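You operate a simulated robot arm through the tools that you are given. There is no shell and no other tool.

You run a simulated robot arm. Do the job below in one go: nothing can be reset, and whatever is moved stays where it is left.

## Task
Deburr the red trim bar in the vice, release it and stow it in the drawer.
Fine: grey block, back where it was; vice open, drawer shut. What is to be rubbed or washed off counts as gone when no trace of it is left.
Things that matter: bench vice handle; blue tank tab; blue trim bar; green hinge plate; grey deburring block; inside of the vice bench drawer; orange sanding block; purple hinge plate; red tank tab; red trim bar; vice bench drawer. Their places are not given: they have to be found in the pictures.

Only the result counts: the job must be done as asked and must still hold three seconds after the hand-in. Knocking over, shifting, dropping, spilling or breaking anything else fails it.

## Robot
A 7-joint arm with a two-finger parallel gripper, fixed in place. Base frame: the origin is on the floor under the middle of its stand, x ahead of it, y to its left, z up. Readings come in mm, rad, newtons and seconds.
It reaches about 1247 mm from its shoulder. Its first joint turns from -2.304 to 2.304 rad. Payload 3.91 kg.
The tool frame sits at the grasp point between the pads (the TCP): z along the fingers, y along the line on which they close. The tips reach 30 mm beyond it. The gripper opens to 110 mm. The fingers are 20 mm wide and 10 mm thick; the gripper's body (48 by 112 mm) begins 55 mm behind the TCP.
Orientation is that of the tool frame in the base frame, as a unit quaternion [x, y, z, w]. With the fingers straight down and closing along the base's y, the tool's x points along the base's -x, its y along +y and its z along -z.

## Interface
- The arm moves only by the tool jog_arm. Its argument "series" is a list of rows, each an object (a shift or turn left out is 0, a gripper value left out holds the last) with "xyz": the shift along the tool's x, y, z in units of 500 mm (1.0 is 500 mm), a list of three; "delta_rot": the turn, a rotation vector about the tool's x, y, z in units of 120 degrees (1.0 is 120 degrees), a list of three. In form: [{"xyz": [dx, dy, dz], "delta_rot": [rx, ry, rz]}, ...]. A call has 1 to 20 rows; each row is the pose to reach, as a shift and turn from the pose commanded when the call began, along the tool's axes at that moment. "fingers" is the closure in counts, from 0 (fully open) to 255 (shut), set as the call begins (left out, the last holds). A call with a number of a shift or a turn outside -1 to 1 is refused whole. Each row takes 0.2 s and may step no farther than 50 mm and 0.15 rad from the row before; otherwise, or with a gripper value out of range, the whole call is refused. A pose out of reach is approached as far as the arm can. The call stops where the force on the tool passes 90 N (or 10 N more than at its start, if that is more) or the arm is blocked; 0.2 s more then pass. The fingers move at their own pace (about 108 mm/s each) and stop on an object; they squeeze with about 23 N. The grip force told is the motor's: it shows also when the fingers shut on nothing. Time passes only in rows, and 0.2 s behind the last, so rows that repeat a pose let the fingers close. The reply holds the time, the measured pose of the TCP, the force on the tool along the base axes, the opening and the grip force, in the units named above and with some noise, with the torque about the TCP (base axes, N m) and any sound that the robot's microphone picked up.
- Cameras (640 x 400 px; columns grow to the right, rows downward): "scene" is fixed at [399.4, 500.8, 1613.2]; the picture's right is [0.31, 0.95, 0.00], its down [0.70, -0.23, -0.68] and it looks along [-0.64, 0.21, -0.74] (base axes); focal length 214 px, centre (320, 200). "wrist" rides on the gripper at [72, 17, -103] in the tool frame; the picture's right is [-0.23, 0.97, 0.00], its down [-0.76, -0.18, -0.62] and it looks along [-0.61, -0.14, 0.78] (tool axes); focal length 222 px, centre (320, 200).
- get_image(camera): a new picture of that camera. No time passes.
- point_at(camera, pixels): for up to 12 pixels [column, row] of the newest picture of that camera ("zoom" is the newest enlarged one), the place [x, y, z] in the base frame of the surface seen there, good to about 3 mm. No time passes.
- enlarge(camera, box): a new picture of the part [left, top, right, bottom] of that camera's present view, enlarged. No time passes.
- sign_off(): hands the job in; it is judged then, once.

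Leave the gripper open and the arm clear of the work at the hand-in unless told otherwise.

The tools are called as name(argument=value, ...) on one line, values as JSON. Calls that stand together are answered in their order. jog_arm: Moves the arm, as the interface text tells. Its arguments: {"type":"object","properties":{"series":{"type":"array","items":{"type":"object","properties":{"xyz":{"type":"array","items":{"type":"number"}},"delta_rot":{"type":"array","items":{"type":"number"}}}}},"fingers":{"type":"number"}},"required":["series"]} The other tools are called the same way: get_image (camera) takes a picture; point_at (camera, pixels) gives the place of the surface under pixels of a picture; enlarge (camera, box) takes an enlarged picture of a part of a camera's view; sign_off () hands the job in.

At the start:

```text
clock: 0.0
position: [-34.7, 511.8, 1299.5]
ee_rot: [0.0, 1.0, 0.0, -0.001]
wrist_force: [-1.2, 0.9, -0.3]
moment: [0.02, 0.01, -0.02]
grip_width: 110.0
grip_force: 0.1
```

scene: 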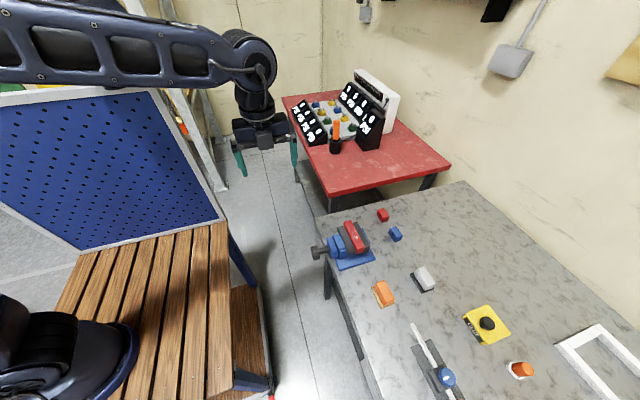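
wrist: 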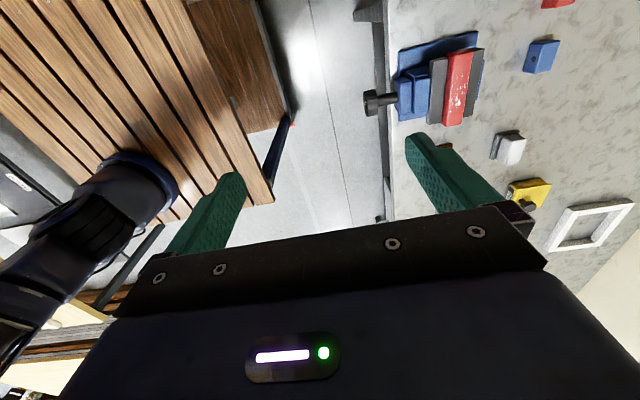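

I see the bench on the right with a blue vice holding a red bar around pixel (352,240), and a grey block at (424,278). I'll enlarge the scene view to look more closely.

enlarge(camera="scene", box=[290, 190, 450, 290])

enlarge(camera="wrist", box=[350, 0, 640, 181])

```text
4.00 times, centred on (370, 240) of scene
```

zoom: 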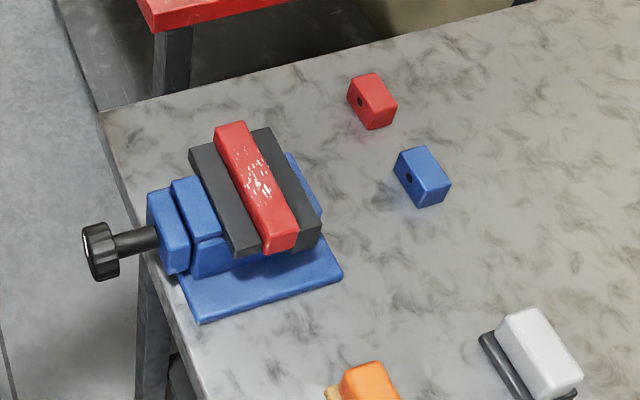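

```text
2.21 times, centred on (495, 90) of wrist
```

zoom: 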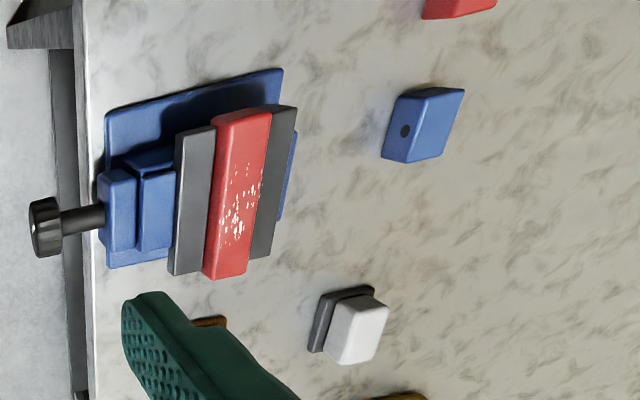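

The zoom shows a scratched white patch (burrs) on the red bar's top, and the vice handle sticking out toward the aisle. I'll measure key points on the vice, bar, handle, grey block and bench edge in the scene view.

point_at(camera="scene", pixels=[[348, 224], [354, 238], [361, 250], [316, 252], [329, 250], [341, 262], [374, 261], [422, 277], [424, 273], [383, 292], [340, 280], [321, 215]])

enlarge(camera="scene", box=[300, 240, 480, 400])

```text
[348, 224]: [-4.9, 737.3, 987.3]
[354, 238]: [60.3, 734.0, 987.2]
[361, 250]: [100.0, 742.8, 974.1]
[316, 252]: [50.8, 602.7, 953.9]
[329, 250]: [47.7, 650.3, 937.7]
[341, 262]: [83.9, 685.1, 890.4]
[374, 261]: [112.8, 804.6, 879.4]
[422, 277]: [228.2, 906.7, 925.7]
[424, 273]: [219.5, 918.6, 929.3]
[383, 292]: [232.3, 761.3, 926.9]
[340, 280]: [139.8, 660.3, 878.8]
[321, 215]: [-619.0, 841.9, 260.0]
```

```text
2.50 times, centred on (390, 320) of scene
```

zoom: 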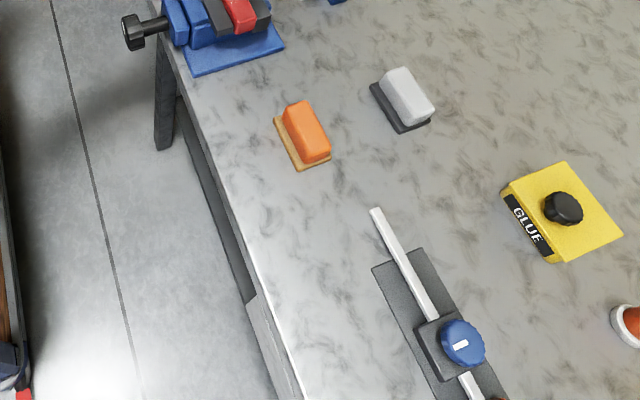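

The bench top is near z≈878 and its front edge runs near y≈650. In the zoom I see darker panel and lighter grey shapes under the front edge (around (215,220) and (265,340)), possibly the drawer. I'll measure these.

point_at(camera="zoom", pixels=[[195, 150], [205, 180], [230, 230], [240, 270], [246, 300], [262, 340], [275, 380], [255, 300], [165, 120], [300, 390], [285, 360], [180, 70]])

enlarge(camera="scene", box=[310, 250, 430, 400])

```text
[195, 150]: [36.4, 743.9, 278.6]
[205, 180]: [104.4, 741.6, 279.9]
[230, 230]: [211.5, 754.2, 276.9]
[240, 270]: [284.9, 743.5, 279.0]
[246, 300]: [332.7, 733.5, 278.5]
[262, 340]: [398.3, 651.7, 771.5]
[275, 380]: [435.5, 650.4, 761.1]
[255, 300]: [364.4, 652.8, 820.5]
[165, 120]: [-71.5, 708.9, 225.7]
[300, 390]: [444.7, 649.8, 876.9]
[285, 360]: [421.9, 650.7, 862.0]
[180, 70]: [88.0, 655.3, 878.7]
```

```text
2.67 times, centred on (370, 325) of scene
```

zoom: 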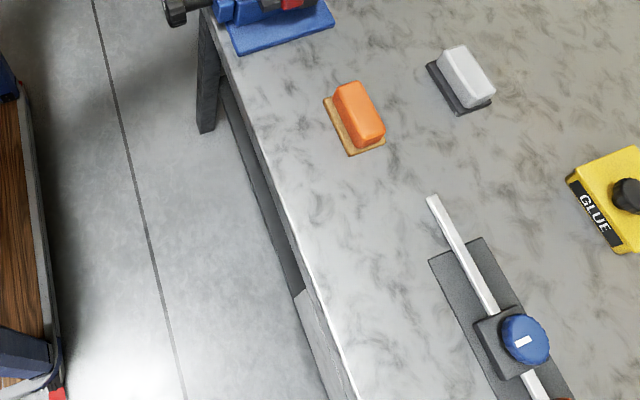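

The drawer front seems to start at x≈360, y≈651, z 760–862 and continue out of the picture. I'll measure the surroundings (wooden table, pegboard, its edge) for clearance before moving the arm.

get_image(camera="scene")

point_at(camera="scene", pixels=[[225, 380], [225, 230], [160, 90], [75, 250], [60, 340], [240, 350], [270, 390], [240, 235], [165, 300], [320, 200], [90, 370], [120, 340]])

```text
taken
```

scene: 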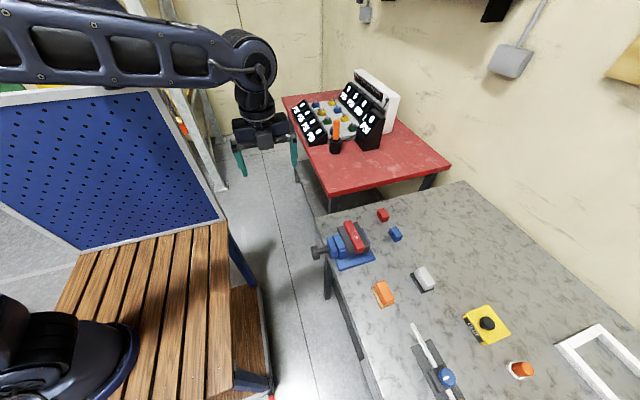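

```text
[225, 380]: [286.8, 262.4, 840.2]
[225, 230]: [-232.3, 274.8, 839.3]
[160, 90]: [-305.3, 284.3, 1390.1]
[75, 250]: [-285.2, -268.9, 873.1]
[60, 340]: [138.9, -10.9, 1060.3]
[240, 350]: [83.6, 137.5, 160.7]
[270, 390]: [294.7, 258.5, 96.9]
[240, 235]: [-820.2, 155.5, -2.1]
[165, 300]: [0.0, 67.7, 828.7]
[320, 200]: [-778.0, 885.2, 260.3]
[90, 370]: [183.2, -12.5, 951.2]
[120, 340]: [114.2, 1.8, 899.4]
```

The robot stands on a wooden table (z≈840, y up to ≈275), with an aisle to the bench front at y≈650. I'll move over the aisle to about (450, 300, 1100), turning the wrist camera toward +y to see the drawer front.

jog_arm(series=[{"xyz": [-0.0693, -0.0303, 0.0286], "delta_rot": [0, 0, -0.0536]}, {"xyz": [-0.1386, -0.0606, 0.0571], "delta_rot": [0, 0, -0.1071]}, {"xyz": [-0.2079, -0.0909, 0.0857], "delta_rot": [0, 0, -0.1607]}, {"xyz": [-0.2771, -0.1211, 0.1143], "delta_rot": [0, 0, -0.2143]}, {"xyz": [-0.3464, -0.1514, 0.1429], "delta_rot": [0, 0, -0.2679]}, {"xyz": [-0.4157, -0.1817, 0.1714], "delta_rot": [0, 0, -0.3214]}, {"xyz": [-0.485, -0.212, 0.2], "delta_rot": [0, 0, -0.375]}, {"xyz": [-0.5543, -0.2423, 0.2286], "delta_rot": [0, 0, -0.4286]}, {"xyz": [-0.6236, -0.2726, 0.2571], "delta_rot": [0, 0, -0.4821]}, {"xyz": [-0.6929, -0.3029, 0.2857], "delta_rot": [0, 0, -0.5357]}, {"xyz": [-0.7621, -0.3331, 0.3143], "delta_rot": [0, 0, -0.5893]}, {"xyz": [-0.8314, -0.3634, 0.3429], "delta_rot": [0, 0, -0.6429]}, {"xyz": [-0.9007, -0.3937, 0.3714], "delta_rot": [0, 0, -0.6964]}, {"xyz": [-0.97, -0.424, 0.4], "delta_rot": [0, 0, -0.75]}], fingers=0)

```text
clock: 3.0
position: [450.7, 300.3, 1100.6]
ee_rot: [0.708, -0.706, 0.001, 0.0]
wrist_force: [0.5, -0.4, 0.4]
moment: [-0.02, -0.06, -0.01]
grip_width: 110.1
grip_force: 0.1
```

The move arrived at (450, 300, 1100), turned as intended. I'll now take both pictures to look for the drawer front.

get_image(camera="wrist")

get_image(camera="scene")

```text
taken
```

wrist: 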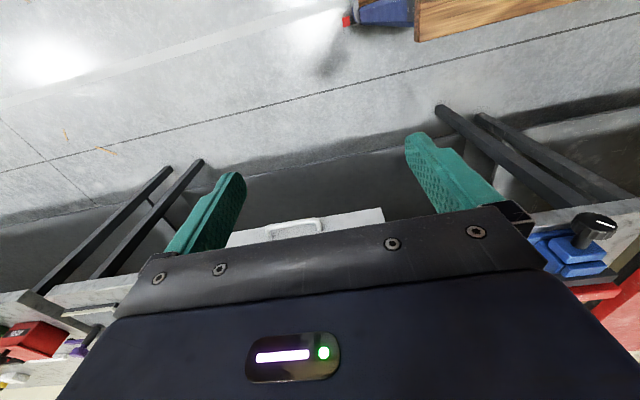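

```text
taken
```

scene: 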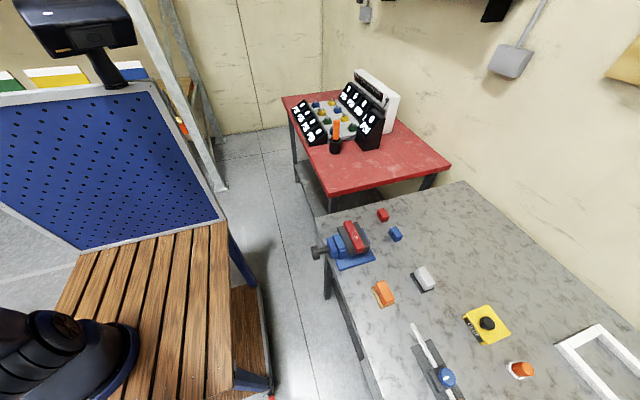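

In the (upside-down) wrist view, the drawer front with a white pull shows at about (300,230). I'll enlarge it and measure.

enlarge(camera="wrist", box=[210, 190, 400, 270])

point_at(camera="wrist", pixels=[[380, 210], [240, 236], [295, 222], [275, 232], [318, 228], [296, 232], [350, 222], [385, 222], [230, 245], [295, 240], [40, 335], [10, 340]])

```text
3.37 times, centred on (305, 230) of wrist
```

zoom: 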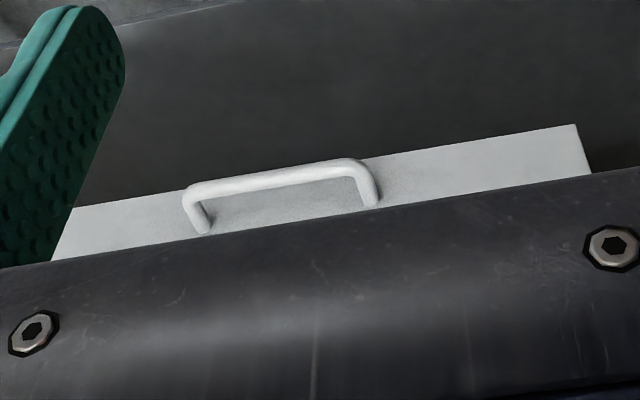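

```text
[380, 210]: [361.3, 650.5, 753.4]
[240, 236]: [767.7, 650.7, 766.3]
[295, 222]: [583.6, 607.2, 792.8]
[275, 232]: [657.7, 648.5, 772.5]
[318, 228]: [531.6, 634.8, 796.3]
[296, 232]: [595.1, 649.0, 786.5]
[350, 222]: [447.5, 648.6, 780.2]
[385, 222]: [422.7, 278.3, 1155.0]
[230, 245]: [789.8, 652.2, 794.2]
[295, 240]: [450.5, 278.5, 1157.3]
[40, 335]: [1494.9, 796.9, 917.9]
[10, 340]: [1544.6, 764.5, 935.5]
```

The drawer front spans x≈360–800 with a horizontal bow pull. I'll measure points along the pull in the zoom picture.

point_at(camera="zoom", pixels=[[195, 188], [220, 184], [270, 178], [320, 170], [350, 165], [370, 185], [375, 200], [200, 215], [207, 228], [575, 127], [588, 172], [65, 215]])

```text
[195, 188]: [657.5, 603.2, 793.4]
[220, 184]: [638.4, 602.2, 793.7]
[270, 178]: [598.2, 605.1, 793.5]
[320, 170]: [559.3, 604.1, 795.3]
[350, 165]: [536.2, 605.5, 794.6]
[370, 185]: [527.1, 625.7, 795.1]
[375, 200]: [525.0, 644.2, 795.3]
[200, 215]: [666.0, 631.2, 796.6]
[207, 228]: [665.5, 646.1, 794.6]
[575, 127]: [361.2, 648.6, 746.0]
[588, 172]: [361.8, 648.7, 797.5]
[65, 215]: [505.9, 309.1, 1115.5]
```

The pull is a bar along x≈525–666, y≈600–610, z≈794, centre x≈595. Next I'll move up and over the bench to about (100, 600, 1250), keeping the camera looking toward +y, to inspect the vice, bar and grey block.

jog_arm(series=[{"xyz": [-0.0545, 0.0636, -0.0273]}, {"xyz": [-0.1091, 0.1273, -0.0545]}, {"xyz": [-0.1636, 0.1909, -0.0818]}, {"xyz": [-0.2182, 0.2545, -0.1091]}, {"xyz": [-0.2727, 0.3182, -0.1364]}, {"xyz": [-0.3273, 0.3818, -0.1636]}, {"xyz": [-0.3818, 0.4455, -0.1909]}, {"xyz": [-0.4364, 0.5091, -0.2182]}, {"xyz": [-0.4909, 0.5727, -0.2455]}, {"xyz": [-0.5455, 0.6364, -0.2727]}, {"xyz": [-0.6, 0.7, -0.3]}])

get_image(camera="wrist")

```text
clock: 5.4
position: [99.7, 597.2, 1245.2]
ee_rot: [-0.707, 0.707, 0.0, 0.001]
wrist_force: [0.4, 0.1, 0.2]
moment: [0.02, 0.0, -0.01]
grip_width: 110.1
grip_force: 0.1
```

```text
taken
```

wrist: 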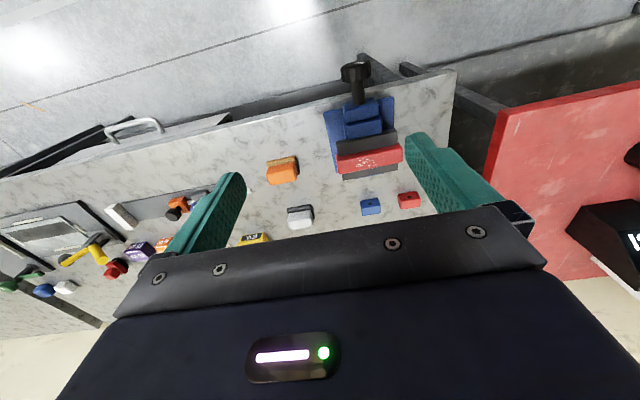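

I see the vice upside-down at (365,140), knob at (355,70), grey block at (300,215), and orange block at (282,170). I'll enlarge these.

enlarge(camera="wrist", box=[310, 50, 430, 190])

point_at(camera="zoom", pixels=[[270, 255], [300, 260], [400, 250], [340, 255], [260, 290], [400, 275], [250, 225], [395, 205], [180, 40], [200, 95], [330, 290], [330, 245]])

```text
2.86 times, centred on (370, 120) of wrist
```

zoom: 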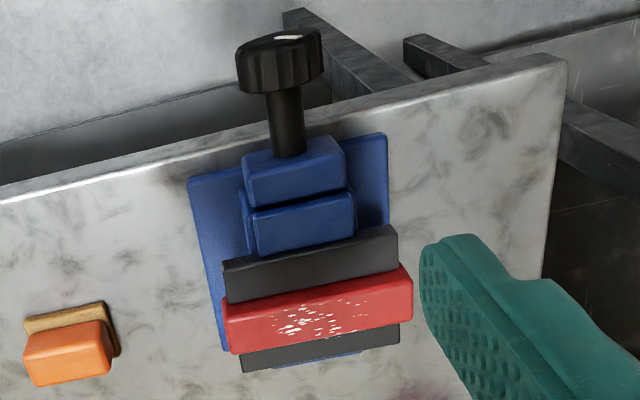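

```text
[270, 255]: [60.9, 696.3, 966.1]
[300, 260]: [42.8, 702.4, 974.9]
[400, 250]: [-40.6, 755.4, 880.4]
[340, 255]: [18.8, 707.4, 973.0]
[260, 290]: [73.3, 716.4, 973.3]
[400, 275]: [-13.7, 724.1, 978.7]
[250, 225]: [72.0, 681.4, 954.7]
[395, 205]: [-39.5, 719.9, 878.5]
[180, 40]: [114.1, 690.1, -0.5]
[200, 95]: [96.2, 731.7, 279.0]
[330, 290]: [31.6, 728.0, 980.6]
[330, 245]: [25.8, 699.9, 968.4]
```

The bar with white burr specks sits between two dark jaws. I'll measure the corners of the bar, jaws and knob in this zoom.

point_at(camera="zoom", pixels=[[228, 310], [235, 345], [408, 315], [402, 272], [300, 325], [360, 312], [250, 362], [390, 335], [230, 275], [390, 240], [230, 295], [320, 340]])

point_at(camera="wrist", pixels=[[355, 68], [345, 72], [365, 70], [356, 80], [357, 92], [350, 64], [362, 62], [300, 215], [292, 210], [310, 208], [290, 222], [308, 226]])

enlarge(camera="wrist", box=[240, 150, 360, 240])

```text
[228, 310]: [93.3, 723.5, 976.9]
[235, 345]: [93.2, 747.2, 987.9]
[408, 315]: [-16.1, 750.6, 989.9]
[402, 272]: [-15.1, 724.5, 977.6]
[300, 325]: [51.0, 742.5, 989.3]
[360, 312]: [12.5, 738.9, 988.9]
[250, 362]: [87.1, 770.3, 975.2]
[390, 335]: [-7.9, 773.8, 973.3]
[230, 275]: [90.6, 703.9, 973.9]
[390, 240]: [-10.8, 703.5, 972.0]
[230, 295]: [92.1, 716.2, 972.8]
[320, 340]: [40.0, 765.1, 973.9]
```

```text
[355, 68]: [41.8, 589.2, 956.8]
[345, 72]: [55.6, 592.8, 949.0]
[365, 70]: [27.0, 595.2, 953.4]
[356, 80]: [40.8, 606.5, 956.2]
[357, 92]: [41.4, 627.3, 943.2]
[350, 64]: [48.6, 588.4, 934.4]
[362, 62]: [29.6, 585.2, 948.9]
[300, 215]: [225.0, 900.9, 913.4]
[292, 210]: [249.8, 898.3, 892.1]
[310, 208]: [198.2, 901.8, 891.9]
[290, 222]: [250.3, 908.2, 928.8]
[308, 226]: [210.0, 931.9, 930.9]
```

```text
4.44 times, centred on (300, 195) of wrist
```

zoom: 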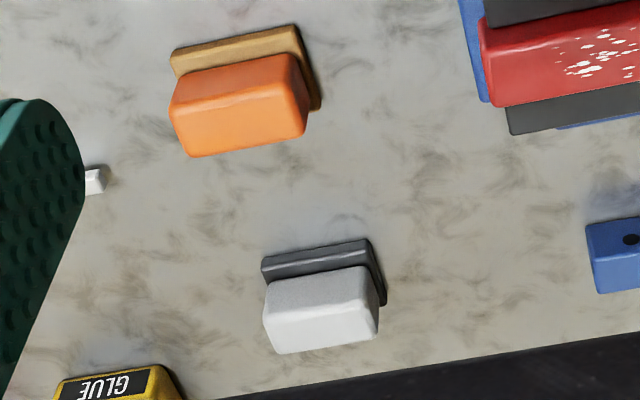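

The bar runs x≈-18…97, y≈723…752, top z≈989, jaws at z≈974. The grey block has a light body with a dark sole. I'll measure the block's corners in this zoom.

point_at(camera="zoom", pixels=[[268, 320], [278, 348], [375, 332], [372, 300], [270, 288], [372, 270], [264, 262], [368, 240], [380, 295], [266, 278], [320, 340], [320, 300]])

enlarge(camera="wrist", box=[275, 190, 325, 240])

```text
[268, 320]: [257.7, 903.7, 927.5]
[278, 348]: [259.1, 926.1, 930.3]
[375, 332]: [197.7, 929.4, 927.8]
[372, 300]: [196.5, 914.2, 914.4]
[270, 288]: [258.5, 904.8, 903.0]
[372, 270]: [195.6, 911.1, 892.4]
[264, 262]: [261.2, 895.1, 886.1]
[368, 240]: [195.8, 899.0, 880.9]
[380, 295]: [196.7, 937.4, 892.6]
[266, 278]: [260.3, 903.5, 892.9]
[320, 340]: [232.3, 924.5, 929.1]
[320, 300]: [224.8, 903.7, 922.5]
```

```text
8.00 times, centred on (300, 215) of wrist
```

zoom: 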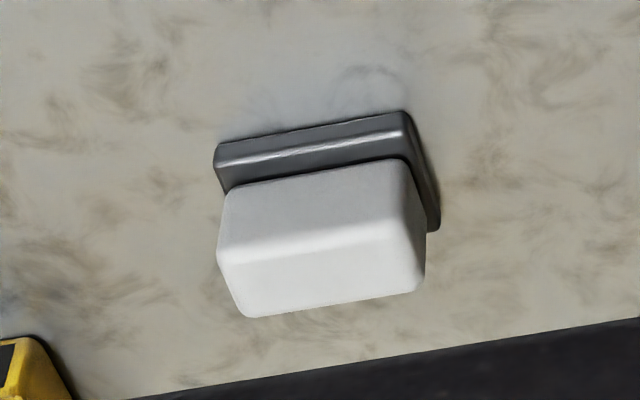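

The block's sole spans roughly x 194–262, y 896–940 and the body 64×30 mm, top z≈930. I'll measure edge points in the 8× zoom to get its heading.

point_at(camera="zoom", pixels=[[222, 160], [260, 153], [300, 146], [340, 138], [380, 130], [402, 126], [245, 225], [290, 220], [340, 210], [390, 200], [260, 312], [410, 288]])

```text
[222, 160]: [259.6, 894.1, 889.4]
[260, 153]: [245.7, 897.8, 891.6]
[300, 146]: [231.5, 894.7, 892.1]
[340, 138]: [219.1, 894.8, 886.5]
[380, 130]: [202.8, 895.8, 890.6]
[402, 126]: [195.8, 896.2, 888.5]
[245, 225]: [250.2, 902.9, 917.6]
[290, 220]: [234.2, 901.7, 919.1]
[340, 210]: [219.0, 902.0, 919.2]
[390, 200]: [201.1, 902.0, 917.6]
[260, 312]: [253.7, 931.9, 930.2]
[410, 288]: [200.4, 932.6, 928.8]
```

The block lies square to the base axes: body y≈902–935, sole y≈895–942, x≈194–262, centre ≈(228, 918.5). I'll move above it to z≈1050, turning the wrist back so the fingers close along y.

jog_arm(series=[{"xyz": [-0.053, -0.0213, 0.0333], "delta_rot": [0, 0, 0.0625]}, {"xyz": [-0.106, -0.0427, 0.0667], "delta_rot": [0, 0, 0.125]}, {"xyz": [-0.159, -0.064, 0.1], "delta_rot": [0, 0, 0.1875]}, {"xyz": [-0.212, -0.0853, 0.1333], "delta_rot": [0, 0, 0.25]}, {"xyz": [-0.265, -0.1067, 0.1667], "delta_rot": [0, 0, 0.3125]}, {"xyz": [-0.318, -0.128, 0.2], "delta_rot": [0, 0, 0.375]}, {"xyz": [-0.371, -0.1493, 0.2333], "delta_rot": [0, 0, 0.4375]}, {"xyz": [-0.424, -0.1707, 0.2667], "delta_rot": [0, 0, 0.5]}, {"xyz": [-0.477, -0.192, 0.3], "delta_rot": [0, 0, 0.5625]}, {"xyz": [-0.53, -0.2133, 0.3333], "delta_rot": [0, 0, 0.625]}, {"xyz": [-0.583, -0.2347, 0.3667], "delta_rot": [0, 0, 0.6875]}, {"xyz": [-0.636, -0.256, 0.4], "delta_rot": [0, 0, 0.75]}, {"xyz": [-0.636, -0.256, 0.4], "delta_rot": [0, 0, 0.75]}], fingers=0)

get_image(camera="wrist")

get_image(camera="scene")

```text
clock: 8.2
position: [231.3, 915.9, 1049.0]
ee_rot: [0.001, 1.0, 0.0, -0.001]
wrist_force: [-0.3, 0.4, -0.4]
moment: [-0.02, -0.02, 0.02]
grip_width: 109.6
grip_force: 0.1
```

```text
taken
```

wrist: 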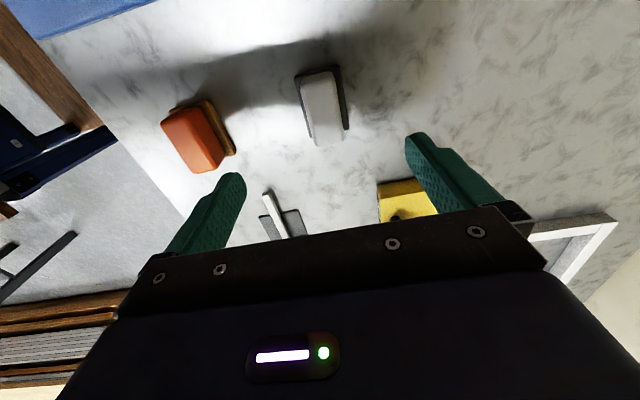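

```text
taken
```

scene: 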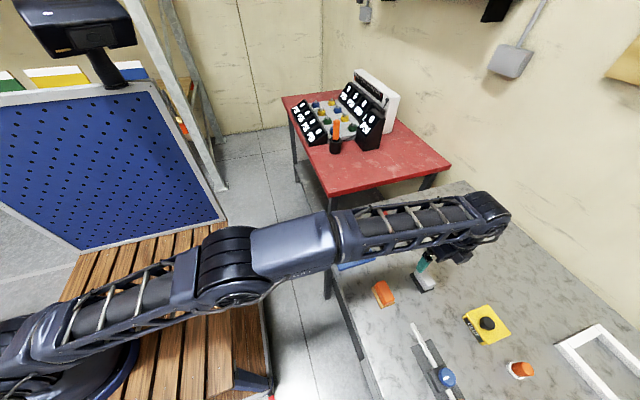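

The block is at (322,108) in the wrist view. I'll measure its edges from here to confirm its centre before lowering.

enlarge(camera="wrist", box=[280, 60, 370, 150])

point_at(camera="wrist", pixels=[[304, 90], [310, 115], [336, 90], [342, 115], [325, 140], [317, 76], [300, 85], [343, 90], [349, 120], [320, 108], [330, 72], [312, 74]])

```text
4.44 times, centred on (325, 105) of wrist
```

zoom: 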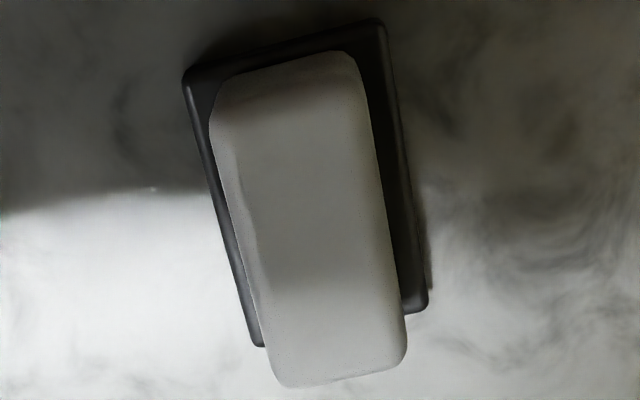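

```text
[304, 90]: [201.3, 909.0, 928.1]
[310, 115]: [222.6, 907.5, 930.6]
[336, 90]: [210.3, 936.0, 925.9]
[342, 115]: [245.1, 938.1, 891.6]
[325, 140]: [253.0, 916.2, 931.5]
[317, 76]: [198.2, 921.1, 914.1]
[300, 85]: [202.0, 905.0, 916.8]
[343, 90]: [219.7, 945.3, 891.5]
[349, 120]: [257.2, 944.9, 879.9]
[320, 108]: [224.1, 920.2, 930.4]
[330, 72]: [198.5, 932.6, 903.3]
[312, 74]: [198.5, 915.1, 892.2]
```

I'll measure the side edges directly in the zoomed view.

point_at(camera="zoom", pixels=[[195, 90], [215, 180], [240, 280], [222, 180], [245, 280], [378, 180], [392, 270], [395, 180], [415, 280], [345, 380], [290, 380], [250, 50]])

```text
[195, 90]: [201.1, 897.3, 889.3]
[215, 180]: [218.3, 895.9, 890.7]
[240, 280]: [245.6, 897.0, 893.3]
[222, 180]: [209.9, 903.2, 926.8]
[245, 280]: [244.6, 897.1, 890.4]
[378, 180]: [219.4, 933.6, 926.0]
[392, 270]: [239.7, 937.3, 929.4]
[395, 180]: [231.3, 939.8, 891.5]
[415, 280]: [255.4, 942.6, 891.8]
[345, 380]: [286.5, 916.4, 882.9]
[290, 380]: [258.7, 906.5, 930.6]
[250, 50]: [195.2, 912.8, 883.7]
```

The body spans y≈903–937 (centre ≈920) and the top is at z≈930. I'll lower to TCP z≈925 (tips just above the sole at z≈895), still open.

jog_arm(series=[{"xyz": [0, 0.005, 0.05]}, {"xyz": [0, 0.005, 0.1]}, {"xyz": [0, 0.005, 0.15]}, {"xyz": [0, 0.005, 0.2]}, {"xyz": [0, 0.005, 0.23]}, {"xyz": [0, 0.005, 0.248]}, {"xyz": [0, 0.005, 0.248]}], fingers=0)

get_image(camera="wrist")

```text
clock: 9.8
position: [230.7, 919.6, 927.5]
ee_rot: [0.0, 1.0, 0.0, 0.0]
wrist_force: [-0.5, -0.5, -0.3]
moment: [0.0, -0.01, 0.04]
grip_width: 110.0
grip_force: 0.2
```

```text
taken
```

wrist: 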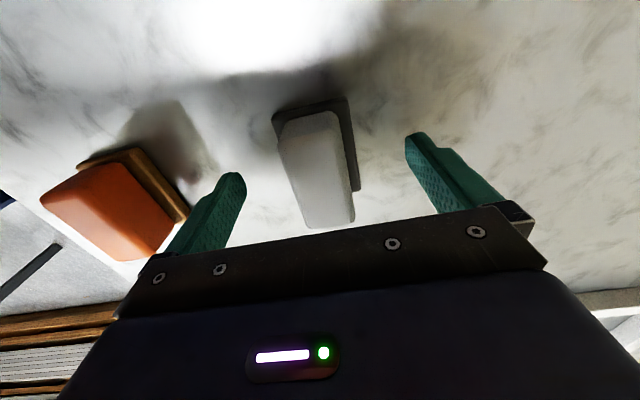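

The block sits centred between the fingers at TCP z≈927. I'll lower about 1.5 mm more and close on it.

jog_arm(series=[{"xyz": [0, 0, 0.003]}, {"xyz": [0, 0, 0.003]}, {"xyz": [0, 0, 0.003]}, {"xyz": [0, 0, 0.003]}, {"xyz": [0, 0, 0.003]}], fingers=255)

```text
clock: 11.0
position: [231.0, 919.9, 926.4]
ee_rot: [0.0, 1.0, 0.0, 0.0]
wrist_force: [-0.7, -0.1, 0.7]
moment: [0.0, 0.01, -0.03]
grip_width: 33.7
grip_force: 22.6
```

Gripped at 33.7 mm width with 22.6 N. I note the home pose as TCP (231, 920, 926). I'll lift 150 mm and carry it above the bar centre (≈42, 738).

jog_arm(series=[{"xyz": [0, 0, -0.02]}, {"xyz": [0, 0, -0.08]}, {"xyz": [0, 0, -0.15]}, {"xyz": [0, 0, -0.22]}, {"xyz": [0, 0, -0.3]}, {"xyz": [0.054, -0.052, -0.3]}, {"xyz": [0.108, -0.104, -0.3]}, {"xyz": [0.162, -0.156, -0.3]}, {"xyz": [0.216, -0.208, -0.3]}, {"xyz": [0.27, -0.26, -0.3]}, {"xyz": [0.324, -0.312, -0.3]}, {"xyz": [0.378, -0.364, -0.3]}, {"xyz": [0.378, -0.364, -0.3]}, {"xyz": [0.378, -0.364, -0.3]}])

get_image(camera="wrist")

enlarge(camera="scene", box=[290, 190, 450, 290])

```text
clock: 14.0
position: [39.9, 738.1, 1074.7]
ee_rot: [0.0, 1.0, 0.0, 0.0]
wrist_force: [0.1, 0.4, -1.8]
moment: [0.02, -0.01, 0.01]
grip_width: 33.8
grip_force: 23.1
```

```text
taken
```

wrist: 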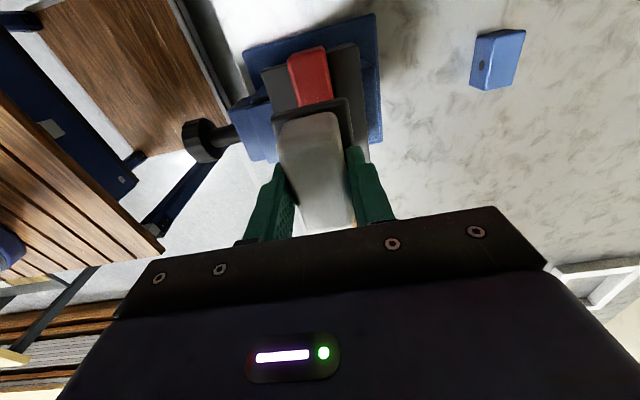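

```text
4.00 times, centred on (370, 240) of scene
```

zoom: 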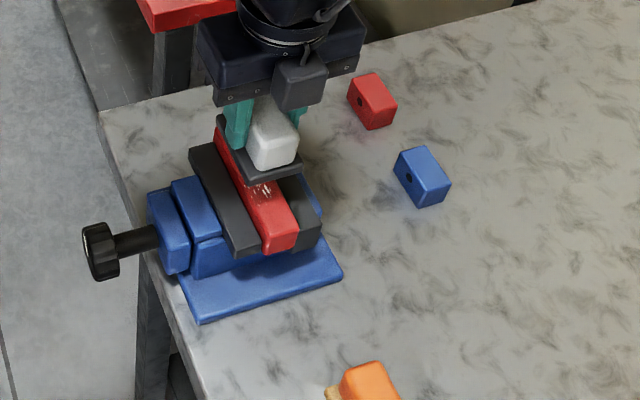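

The block is held level above the bar. I'll lower in small steps toward contact (expected TCP z≈1037) and watch the force.

jog_arm(series=[{"xyz": [0, 0, 0.03]}, {"xyz": [0, 0, 0.06]}, {"xyz": [0, 0, 0.068]}, {"xyz": [0, 0, 0.072]}, {"xyz": [0, 0, 0.074]}, {"xyz": [0, 0, 0.074]}])

```text
clock: 15.4
position: [40.6, 737.7, 1037.5]
ee_rot: [0.0, 1.0, 0.0, 0.0]
wrist_force: [0.1, -1.0, -1.7]
moment: [0.01, -0.05, 0.01]
grip_width: 33.6
grip_force: 23.4
```

Force is still about -1.7 N (just the block's weight), so there's no contact at z≈1037.5. I'll go down a further 2 mm in 1 mm steps.

jog_arm(series=[{"xyz": [0, 0, 0.002]}, {"xyz": [0, 0, 0.004]}, {"xyz": [0, 0, 0.004]}])

```text
clock: 16.2
position: [39.4, 738.0, 1034.6]
ee_rot: [0.0, 1.0, 0.0, 0.0]
wrist_force: [-1.4, 0.1, -0.8]
moment: [0.02, -0.02, 0.03]
grip_width: 33.7
grip_force: 23.1
```

The force is -0.8 N, possibly just touching. I'll go down another 2 mm and read again.

jog_arm(series=[{"xyz": [0, 0, 0.002]}, {"xyz": [0, 0, 0.004]}, {"xyz": [0, 0, 0.004]}])

get_image(camera="wrist")

```text
clock: 17.0
position: [39.5, 737.9, 1034.3]
ee_rot: [0.0, 1.0, 0.002, 0.0]
wrist_force: [0.1, -3.4, 20.8]
moment: [-0.19, -0.04, 0.0]
grip_width: 33.9
grip_force: 23.2
```

```text
taken
```

wrist: 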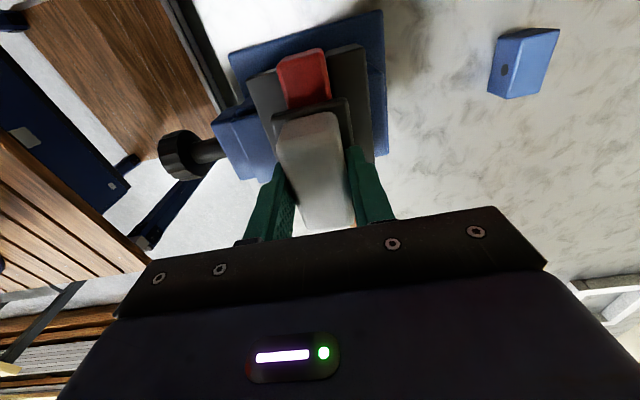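

Contact is made at 20.8 N. I'll ease up about 0.7 mm to lighten the pressure and stroke back and forth ±40 mm along the bar.

jog_arm(series=[{"xyz": [0, 0, -0.0014]}, {"xyz": [0.03, 0, -0.0014]}, {"xyz": [0.06, 0, -0.0014]}, {"xyz": [0.08, 0, -0.0014]}, {"xyz": [0.05, 0, -0.0014]}, {"xyz": [0.02, 0, -0.0014]}, {"xyz": [-0.01, 0, -0.0014]}, {"xyz": [-0.04, 0, -0.0014]}, {"xyz": [-0.07, 0, -0.0014]}, {"xyz": [-0.08, 0, -0.0014]}, {"xyz": [-0.05, 0, -0.0014]}, {"xyz": [-0.02, 0, -0.0014]}, {"xyz": [0.01, 0, -0.0014]}, {"xyz": [0.04, 0, -0.0014]}, {"xyz": [0.07, 0, -0.0014]}, {"xyz": [0.08, 0, -0.0014]}])

get_image(camera="wrist")

enlarge(camera="scene", box=[310, 200, 410, 280])

```text
clock: 20.4
position: [0.2, 736.8, 1033.6]
ee_rot: [-0.001, 1.0, 0.001, 0.0]
wrist_force: [1.8, 0.0, 4.1]
moment: [-0.02, -0.06, 0.03]
grip_width: 33.4
grip_force: 22.6
```

```text
taken
```

wrist: 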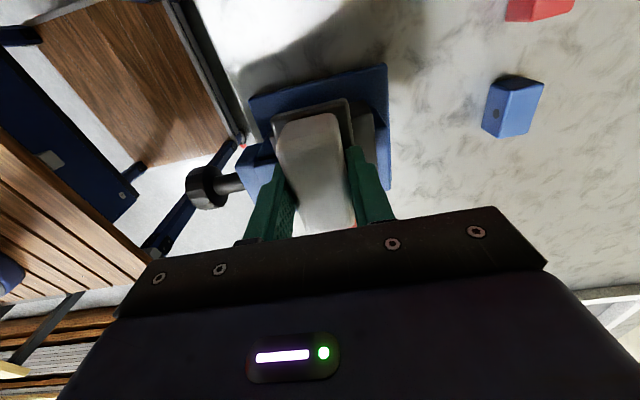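

```text
5.00 times, centred on (360, 240) of scene
```

zoom: 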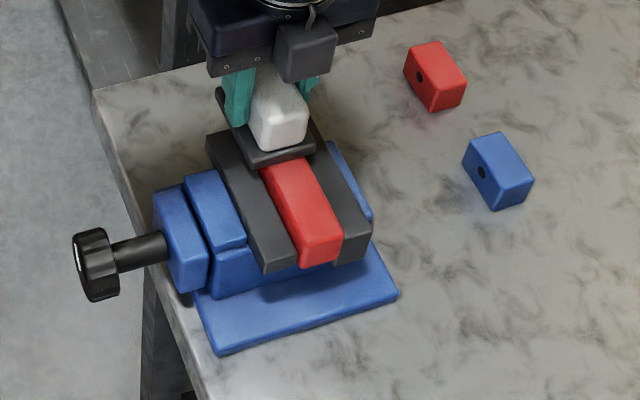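

The visible half of the bar looks clean now. I'll do another full set of strokes with slightly more pressure, then lift and check the entire top.

jog_arm(series=[{"xyz": [0, 0, 0.0008]}, {"xyz": [-0.03, 0, 0.0008]}, {"xyz": [-0.06, 0, 0.0008]}, {"xyz": [-0.09, 0, 0.0008]}, {"xyz": [-0.12, 0, 0.0008]}, {"xyz": [-0.15, 0, 0.0008]}, {"xyz": [-0.165, 0, 0.0008]}, {"xyz": [-0.135, 0.008, 0.0008]}, {"xyz": [-0.105, 0.008, 0.0008]}, {"xyz": [-0.075, 0.008, 0.0008]}, {"xyz": [-0.045, 0.008, 0.0008]}, {"xyz": [-0.015, 0.008, 0.0008]}, {"xyz": [0.005, 0.008, 0.0008]}, {"xyz": [-0.025, -0.008, 0.0008]}, {"xyz": [-0.055, -0.008, 0.0008]}, {"xyz": [-0.085, -0.008, 0.0008]}, {"xyz": [-0.115, -0.008, 0.0008]}, {"xyz": [-0.145, -0.008, 0.0008]}, {"xyz": [-0.165, 0, 0.0008]}])

enlarge(camera="scene", box=[310, 200, 410, 280])

enlarge(camera="wrist", box=[220, 20, 420, 160])

```text
clock: 24.4
position: [81.5, 736.4, 1033.1]
ee_rot: [0.001, 1.0, 0.0, 0.0]
wrist_force: [-4.4, -1.6, 17.3]
moment: [-0.05, 0.41, -0.01]
grip_width: 33.9
grip_force: 22.4
```

```text
5.00 times, centred on (360, 240) of scene
```

zoom: 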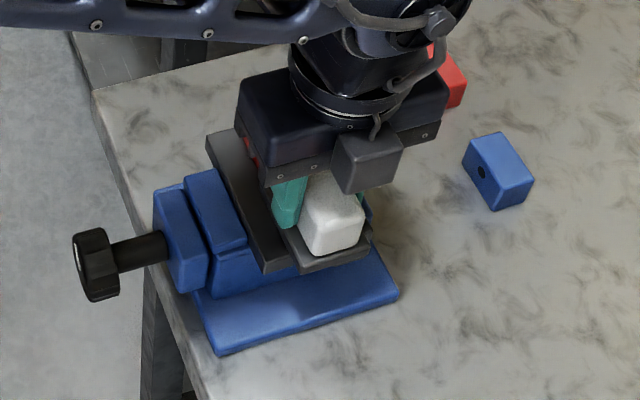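

```text
2.86 times, centred on (320, 90) of wrist
```

zoom: 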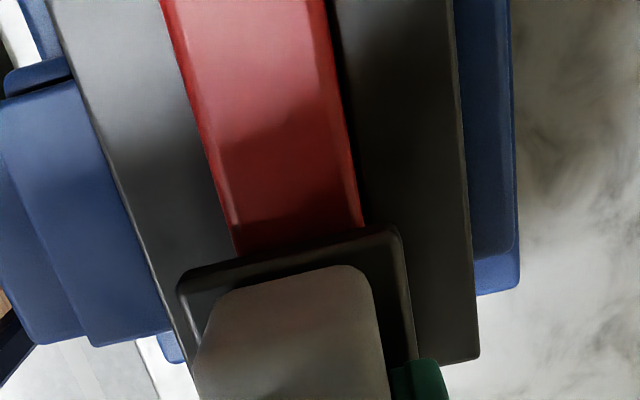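

Both halves look clean. I'll lift 50 mm and carry the block back above its home spot, then look at the entire bar top.

jog_arm(series=[{"xyz": [0, 0, -0.03]}, {"xyz": [0, 0, -0.1]}, {"xyz": [-0.0488, 0.0607, -0.1]}, {"xyz": [-0.0977, 0.1213, -0.1]}, {"xyz": [-0.1465, 0.182, -0.1]}, {"xyz": [-0.1953, 0.2427, -0.1]}, {"xyz": [-0.2442, 0.3033, -0.1]}, {"xyz": [-0.293, 0.364, -0.1]}, {"xyz": [-0.293, 0.364, -0.1]}, {"xyz": [-0.293, 0.364, -0.1]}])

get_image(camera="wrist")

get_image(camera="scene")

```text
clock: 26.6
position: [228.7, 917.6, 1083.2]
ee_rot: [-0.001, 1.0, 0.0, 0.0]
wrist_force: [-0.2, 0.7, -0.9]
moment: [0.0, 0.01, 0.0]
grip_width: 33.7
grip_force: 22.8
```

```text
taken
```

wrist: 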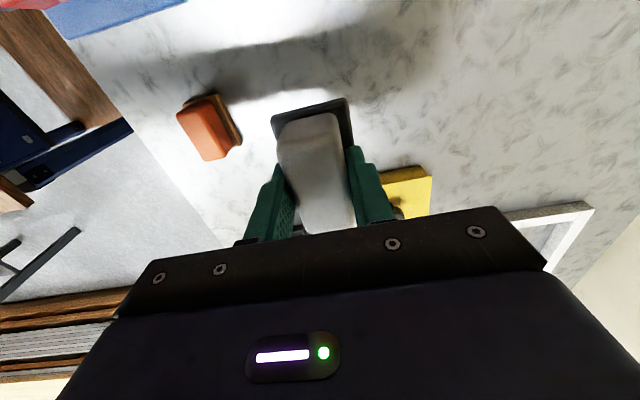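

```text
taken
```

scene: 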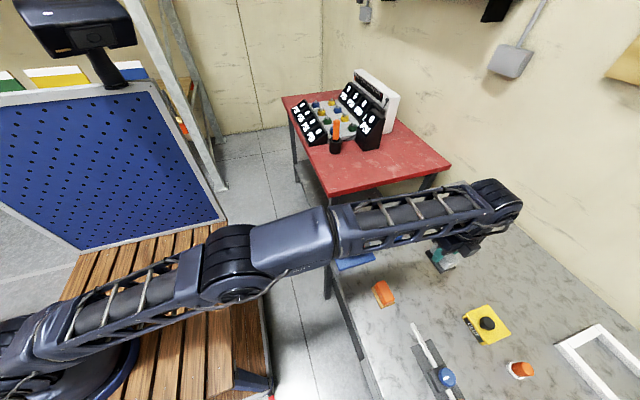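

The arm blocks the scene's view of the bar. I'll swing (block still held) to about (-100, 780, 1150) so the wrist camera looks straight at the bar top.

jog_arm(series=[{"xyz": [0, 0, -0.08]}, {"xyz": [0.0823, -0.0345, -0.134]}, {"xyz": [0.1645, -0.069, -0.134]}, {"xyz": [0.2468, -0.1035, -0.134]}, {"xyz": [0.329, -0.138, -0.134]}, {"xyz": [0.4113, -0.1725, -0.134]}, {"xyz": [0.4935, -0.207, -0.134]}, {"xyz": [0.5758, -0.2415, -0.134]}, {"xyz": [0.658, -0.276, -0.134]}, {"xyz": [0.658, -0.276, -0.134]}])

get_image(camera="wrist")

enlarge(camera="wrist", box=[240, 110, 400, 210])

enlarge(camera="scene", box=[310, 200, 410, 280])

```text
refused: row 2 steps farther than a row can; nothing moved
```

```text
taken
```

wrist: 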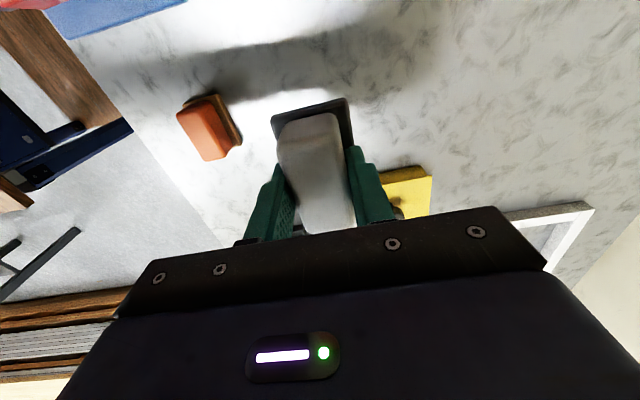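

```text
4.00 times, centred on (320, 160) of wrist
```

zoom: 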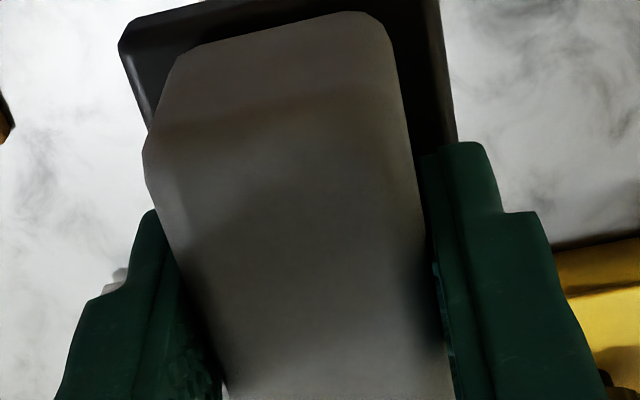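

```text
5.00 times, centred on (360, 240) of scene
```

zoom: 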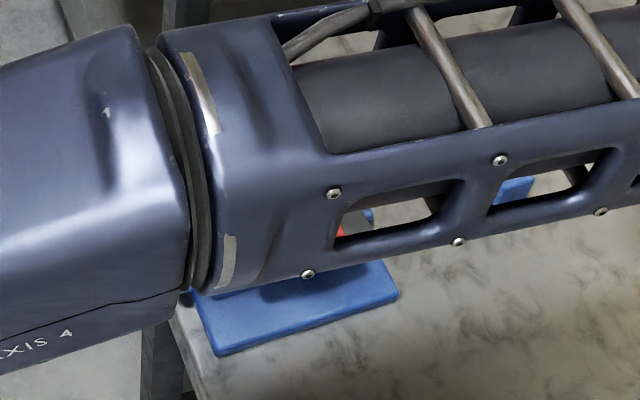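

Row 2 stepped just over 50 mm, so nothing moved. I'll redo the same swing with smaller steps.

jog_arm(series=[{"xyz": [0, 0, -0.08]}, {"xyz": [0, 0, -0.134]}, {"xyz": [0.0823, -0.0345, -0.134]}, {"xyz": [0.1645, -0.069, -0.134]}, {"xyz": [0.2468, -0.1035, -0.134]}, {"xyz": [0.329, -0.138, -0.134]}, {"xyz": [0.4113, -0.1725, -0.134]}, {"xyz": [0.4935, -0.207, -0.134]}, {"xyz": [0.5758, -0.2415, -0.134]}, {"xyz": [0.658, -0.276, -0.134]}, {"xyz": [0.658, -0.276, -0.134]}])

get_image(camera="wrist")

enlarge(camera="scene", box=[310, 200, 410, 280])

```text
clock: 29.0
position: [-110.9, 871.9, 1185.8]
ee_rot: [0.0, 1.0, -0.001, 0.0]
wrist_force: [0.5, 0.5, -1.2]
moment: [0.0, 0.0, -0.03]
grip_width: 33.4
grip_force: 23.2
out of reach, approached as far as the arm can: row 2, 3, 4, 5, 6, 7, 8, 9, 10, 11
```

```text
taken
```

wrist: 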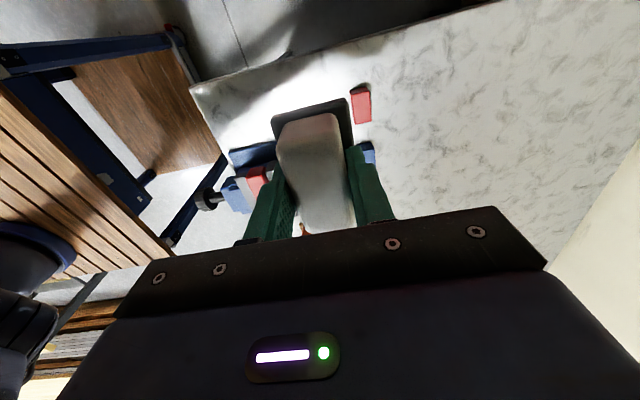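

```text
5.00 times, centred on (360, 240) of scene
```

zoom: 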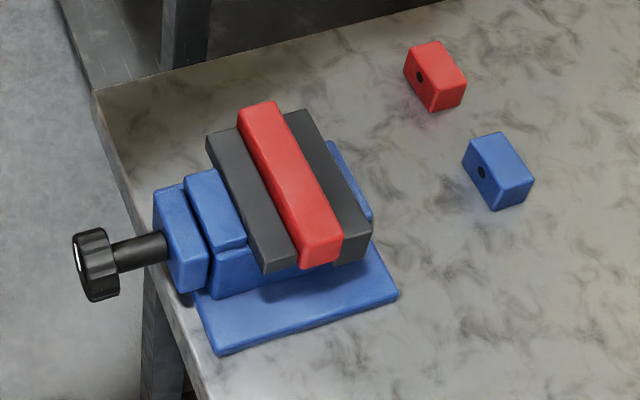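

The scene zoom shows the bar's top entirely red with no specks. The arm reported "out of reach" and stopped at (-111, 872, 1186). I'll hold with a zero row to see where it settles.

jog_arm(series=[{"xyz": [0, 0, 0]}, {"xyz": [0, 0, 0]}])

enlarge(camera="scene", box=[340, 210, 380, 250])

get_image(camera="scene")

```text
clock: 29.6
position: [-110.3, 871.6, 1185.0]
ee_rot: [-0.001, 1.0, -0.001, 0.0]
wrist_force: [0.2, -0.2, -0.4]
moment: [0.02, 0.02, -0.01]
grip_width: 33.6
grip_force: 23.1
```

```text
10.00 times, centred on (360, 230) of scene
```

zoom: 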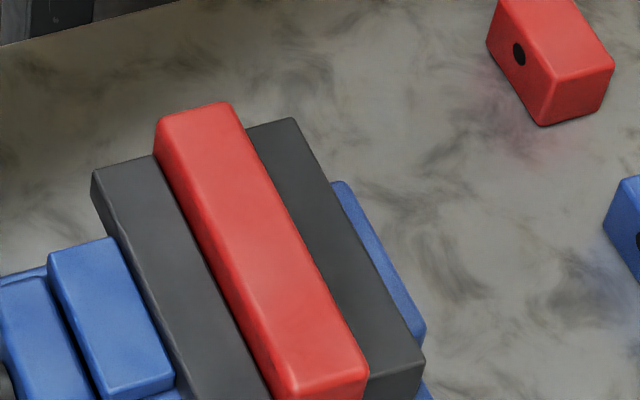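

```text
taken
```

scene: 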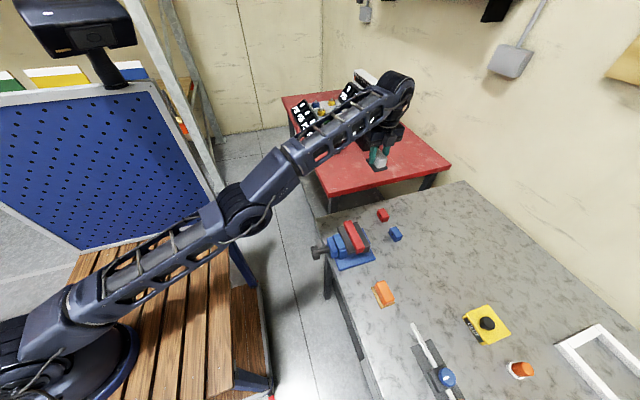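

The zero rows were fine, so the commanded pose is where it stands, (-110, 872, 1185), and the 10× zoom shows a spotless bar. Now I'll descend slightly and carry the block back above its home at (231, 920, 1083).

jog_arm(series=[{"xyz": [0, 0, 0.08]}, {"xyz": [-0.0682, 0.0097, 0.13]}, {"xyz": [-0.1364, 0.0194, 0.17]}, {"xyz": [-0.2046, 0.029, 0.204]}, {"xyz": [-0.2728, 0.0387, 0.204]}, {"xyz": [-0.341, 0.0484, 0.204]}, {"xyz": [-0.4092, 0.0581, 0.204]}, {"xyz": [-0.4774, 0.0678, 0.204]}, {"xyz": [-0.5456, 0.0774, 0.204]}, {"xyz": [-0.6138, 0.0871, 0.204]}, {"xyz": [-0.682, 0.0968, 0.204]}, {"xyz": [-0.682, 0.0968, 0.204]}])

```text
clock: 32.2
position: [231.4, 931.8, 1078.9]
ee_rot: [0.001, 1.0, -0.001, 0.0]
wrist_force: [-0.2, -0.6, -1.5]
moment: [-0.02, -0.04, -0.03]
grip_width: 33.6
grip_force: 23.8
out of reach, approached as far as the arm can: row 1, 2, 3, 4, 5, 6, 7, 8, 9, 10, 11, 12
```

It ended at (231.4, 931.8, 1078.9), 12 mm off in y. I'll take a small correcting step to see if it responds normally.

jog_arm(series=[{"xyz": [0, -0.012, 0]}, {"xyz": [0, -0.024, 0]}, {"xyz": [0, -0.024, 0]}])

get_image(camera="scene")

```text
clock: 33.0
position: [233.4, 929.8, 1082.7]
ee_rot: [0.0, 1.0, -0.001, 0.0]
wrist_force: [0.1, -0.1, -1.5]
moment: [0.01, -0.01, -0.01]
grip_width: 33.5
grip_force: 23.0
out of reach, approached as far as the arm can: row 1, 2, 3
```

```text
taken
```

scene: 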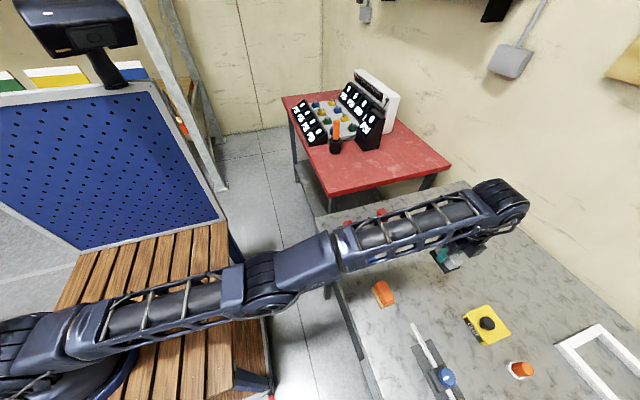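

It moved inward only 2 mm; the arm looks almost fully stretched (a singular pose). I'll ask for a larger inward pull in -y, staying high, to make the elbow bend.

jog_arm(series=[{"xyz": [0, -0.08, 0]}, {"xyz": [0, -0.16, 0]}, {"xyz": [0, -0.2, 0]}, {"xyz": [0, -0.2, 0]}])

```text
clock: 34.0
position: [244.6, 922.2, 1106.4]
ee_rot: [0.0, 1.0, -0.001, 0.0]
wrist_force: [0.6, 0.0, -0.8]
moment: [-0.01, -0.04, -0.01]
grip_width: 33.5
grip_force: 23.3
out of reach, approached as far as the arm can: row 1, 2, 3, 4
```

The arm slid along its reach limit to (244.6, 922, 1106); it's stretched out straight. Asking for downward motion should flex the elbow, so I'll request 80 mm down with a little inward pull, well above the bench (block bottom would be at z≈980).

jog_arm(series=[{"xyz": [0, -0.01, 0.04]}, {"xyz": [0, -0.02, 0.08]}, {"xyz": [0, -0.03, 0.12]}, {"xyz": [0, -0.04, 0.16]}, {"xyz": [0, -0.04, 0.16]}])

get_image(camera="scene")

```text
clock: 35.2
position: [250.5, 938.8, 1032.5]
ee_rot: [-0.001, 1.0, -0.001, -0.001]
wrist_force: [-0.2, 0.0, -1.4]
moment: [0.01, -0.02, 0.01]
grip_width: 33.9
grip_force: 23.4
out of reach, approached as far as the arm can: row 1, 2, 3, 4, 5
```

```text
taken
```

scene: 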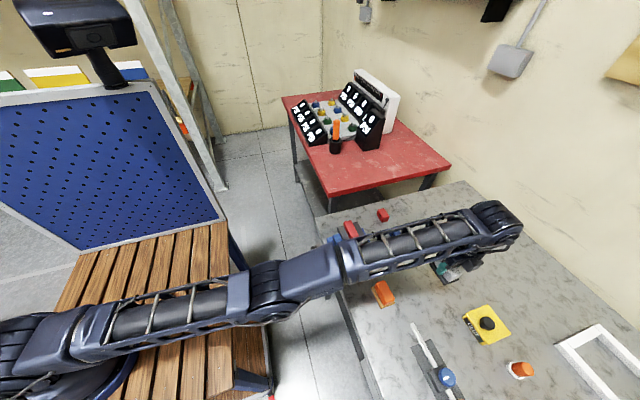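

Still sliding on the reach sphere; the readings fit a fully straight elbow (radius ≈955 about (120, 0, 885)). I'll try moving upward with a strong inward pull (in free space), which may flex the elbow the other way.

jog_arm(series=[{"xyz": [0, -0.05, -0.08]}, {"xyz": [0, -0.1, -0.16]}, {"xyz": [0, -0.15, -0.24]}, {"xyz": [0, -0.2, -0.32]}, {"xyz": [0, -0.28, -0.36]}, {"xyz": [0, -0.36, -0.4]}, {"xyz": [0, -0.44, -0.42]}, {"xyz": [0, -0.52, -0.42]}])

get_image(camera="scene")

```text
clock: 37.0
position: [260.0, 852.5, 1296.1]
ee_rot: [-0.001, 1.0, 0.0, 0.0]
wrist_force: [0.0, 0.3, -1.6]
moment: [-0.03, 0.0, -0.02]
grip_width: 33.7
grip_force: 22.8
out of reach, approached as far as the arm can: row 1, 2, 3, 4, 5, 6, 7, 8
```

```text
taken
```

scene: 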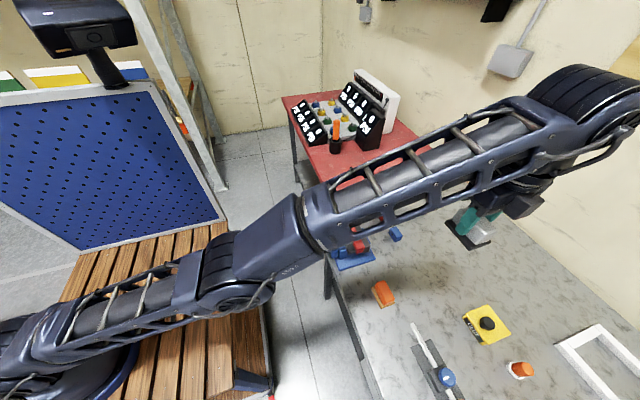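

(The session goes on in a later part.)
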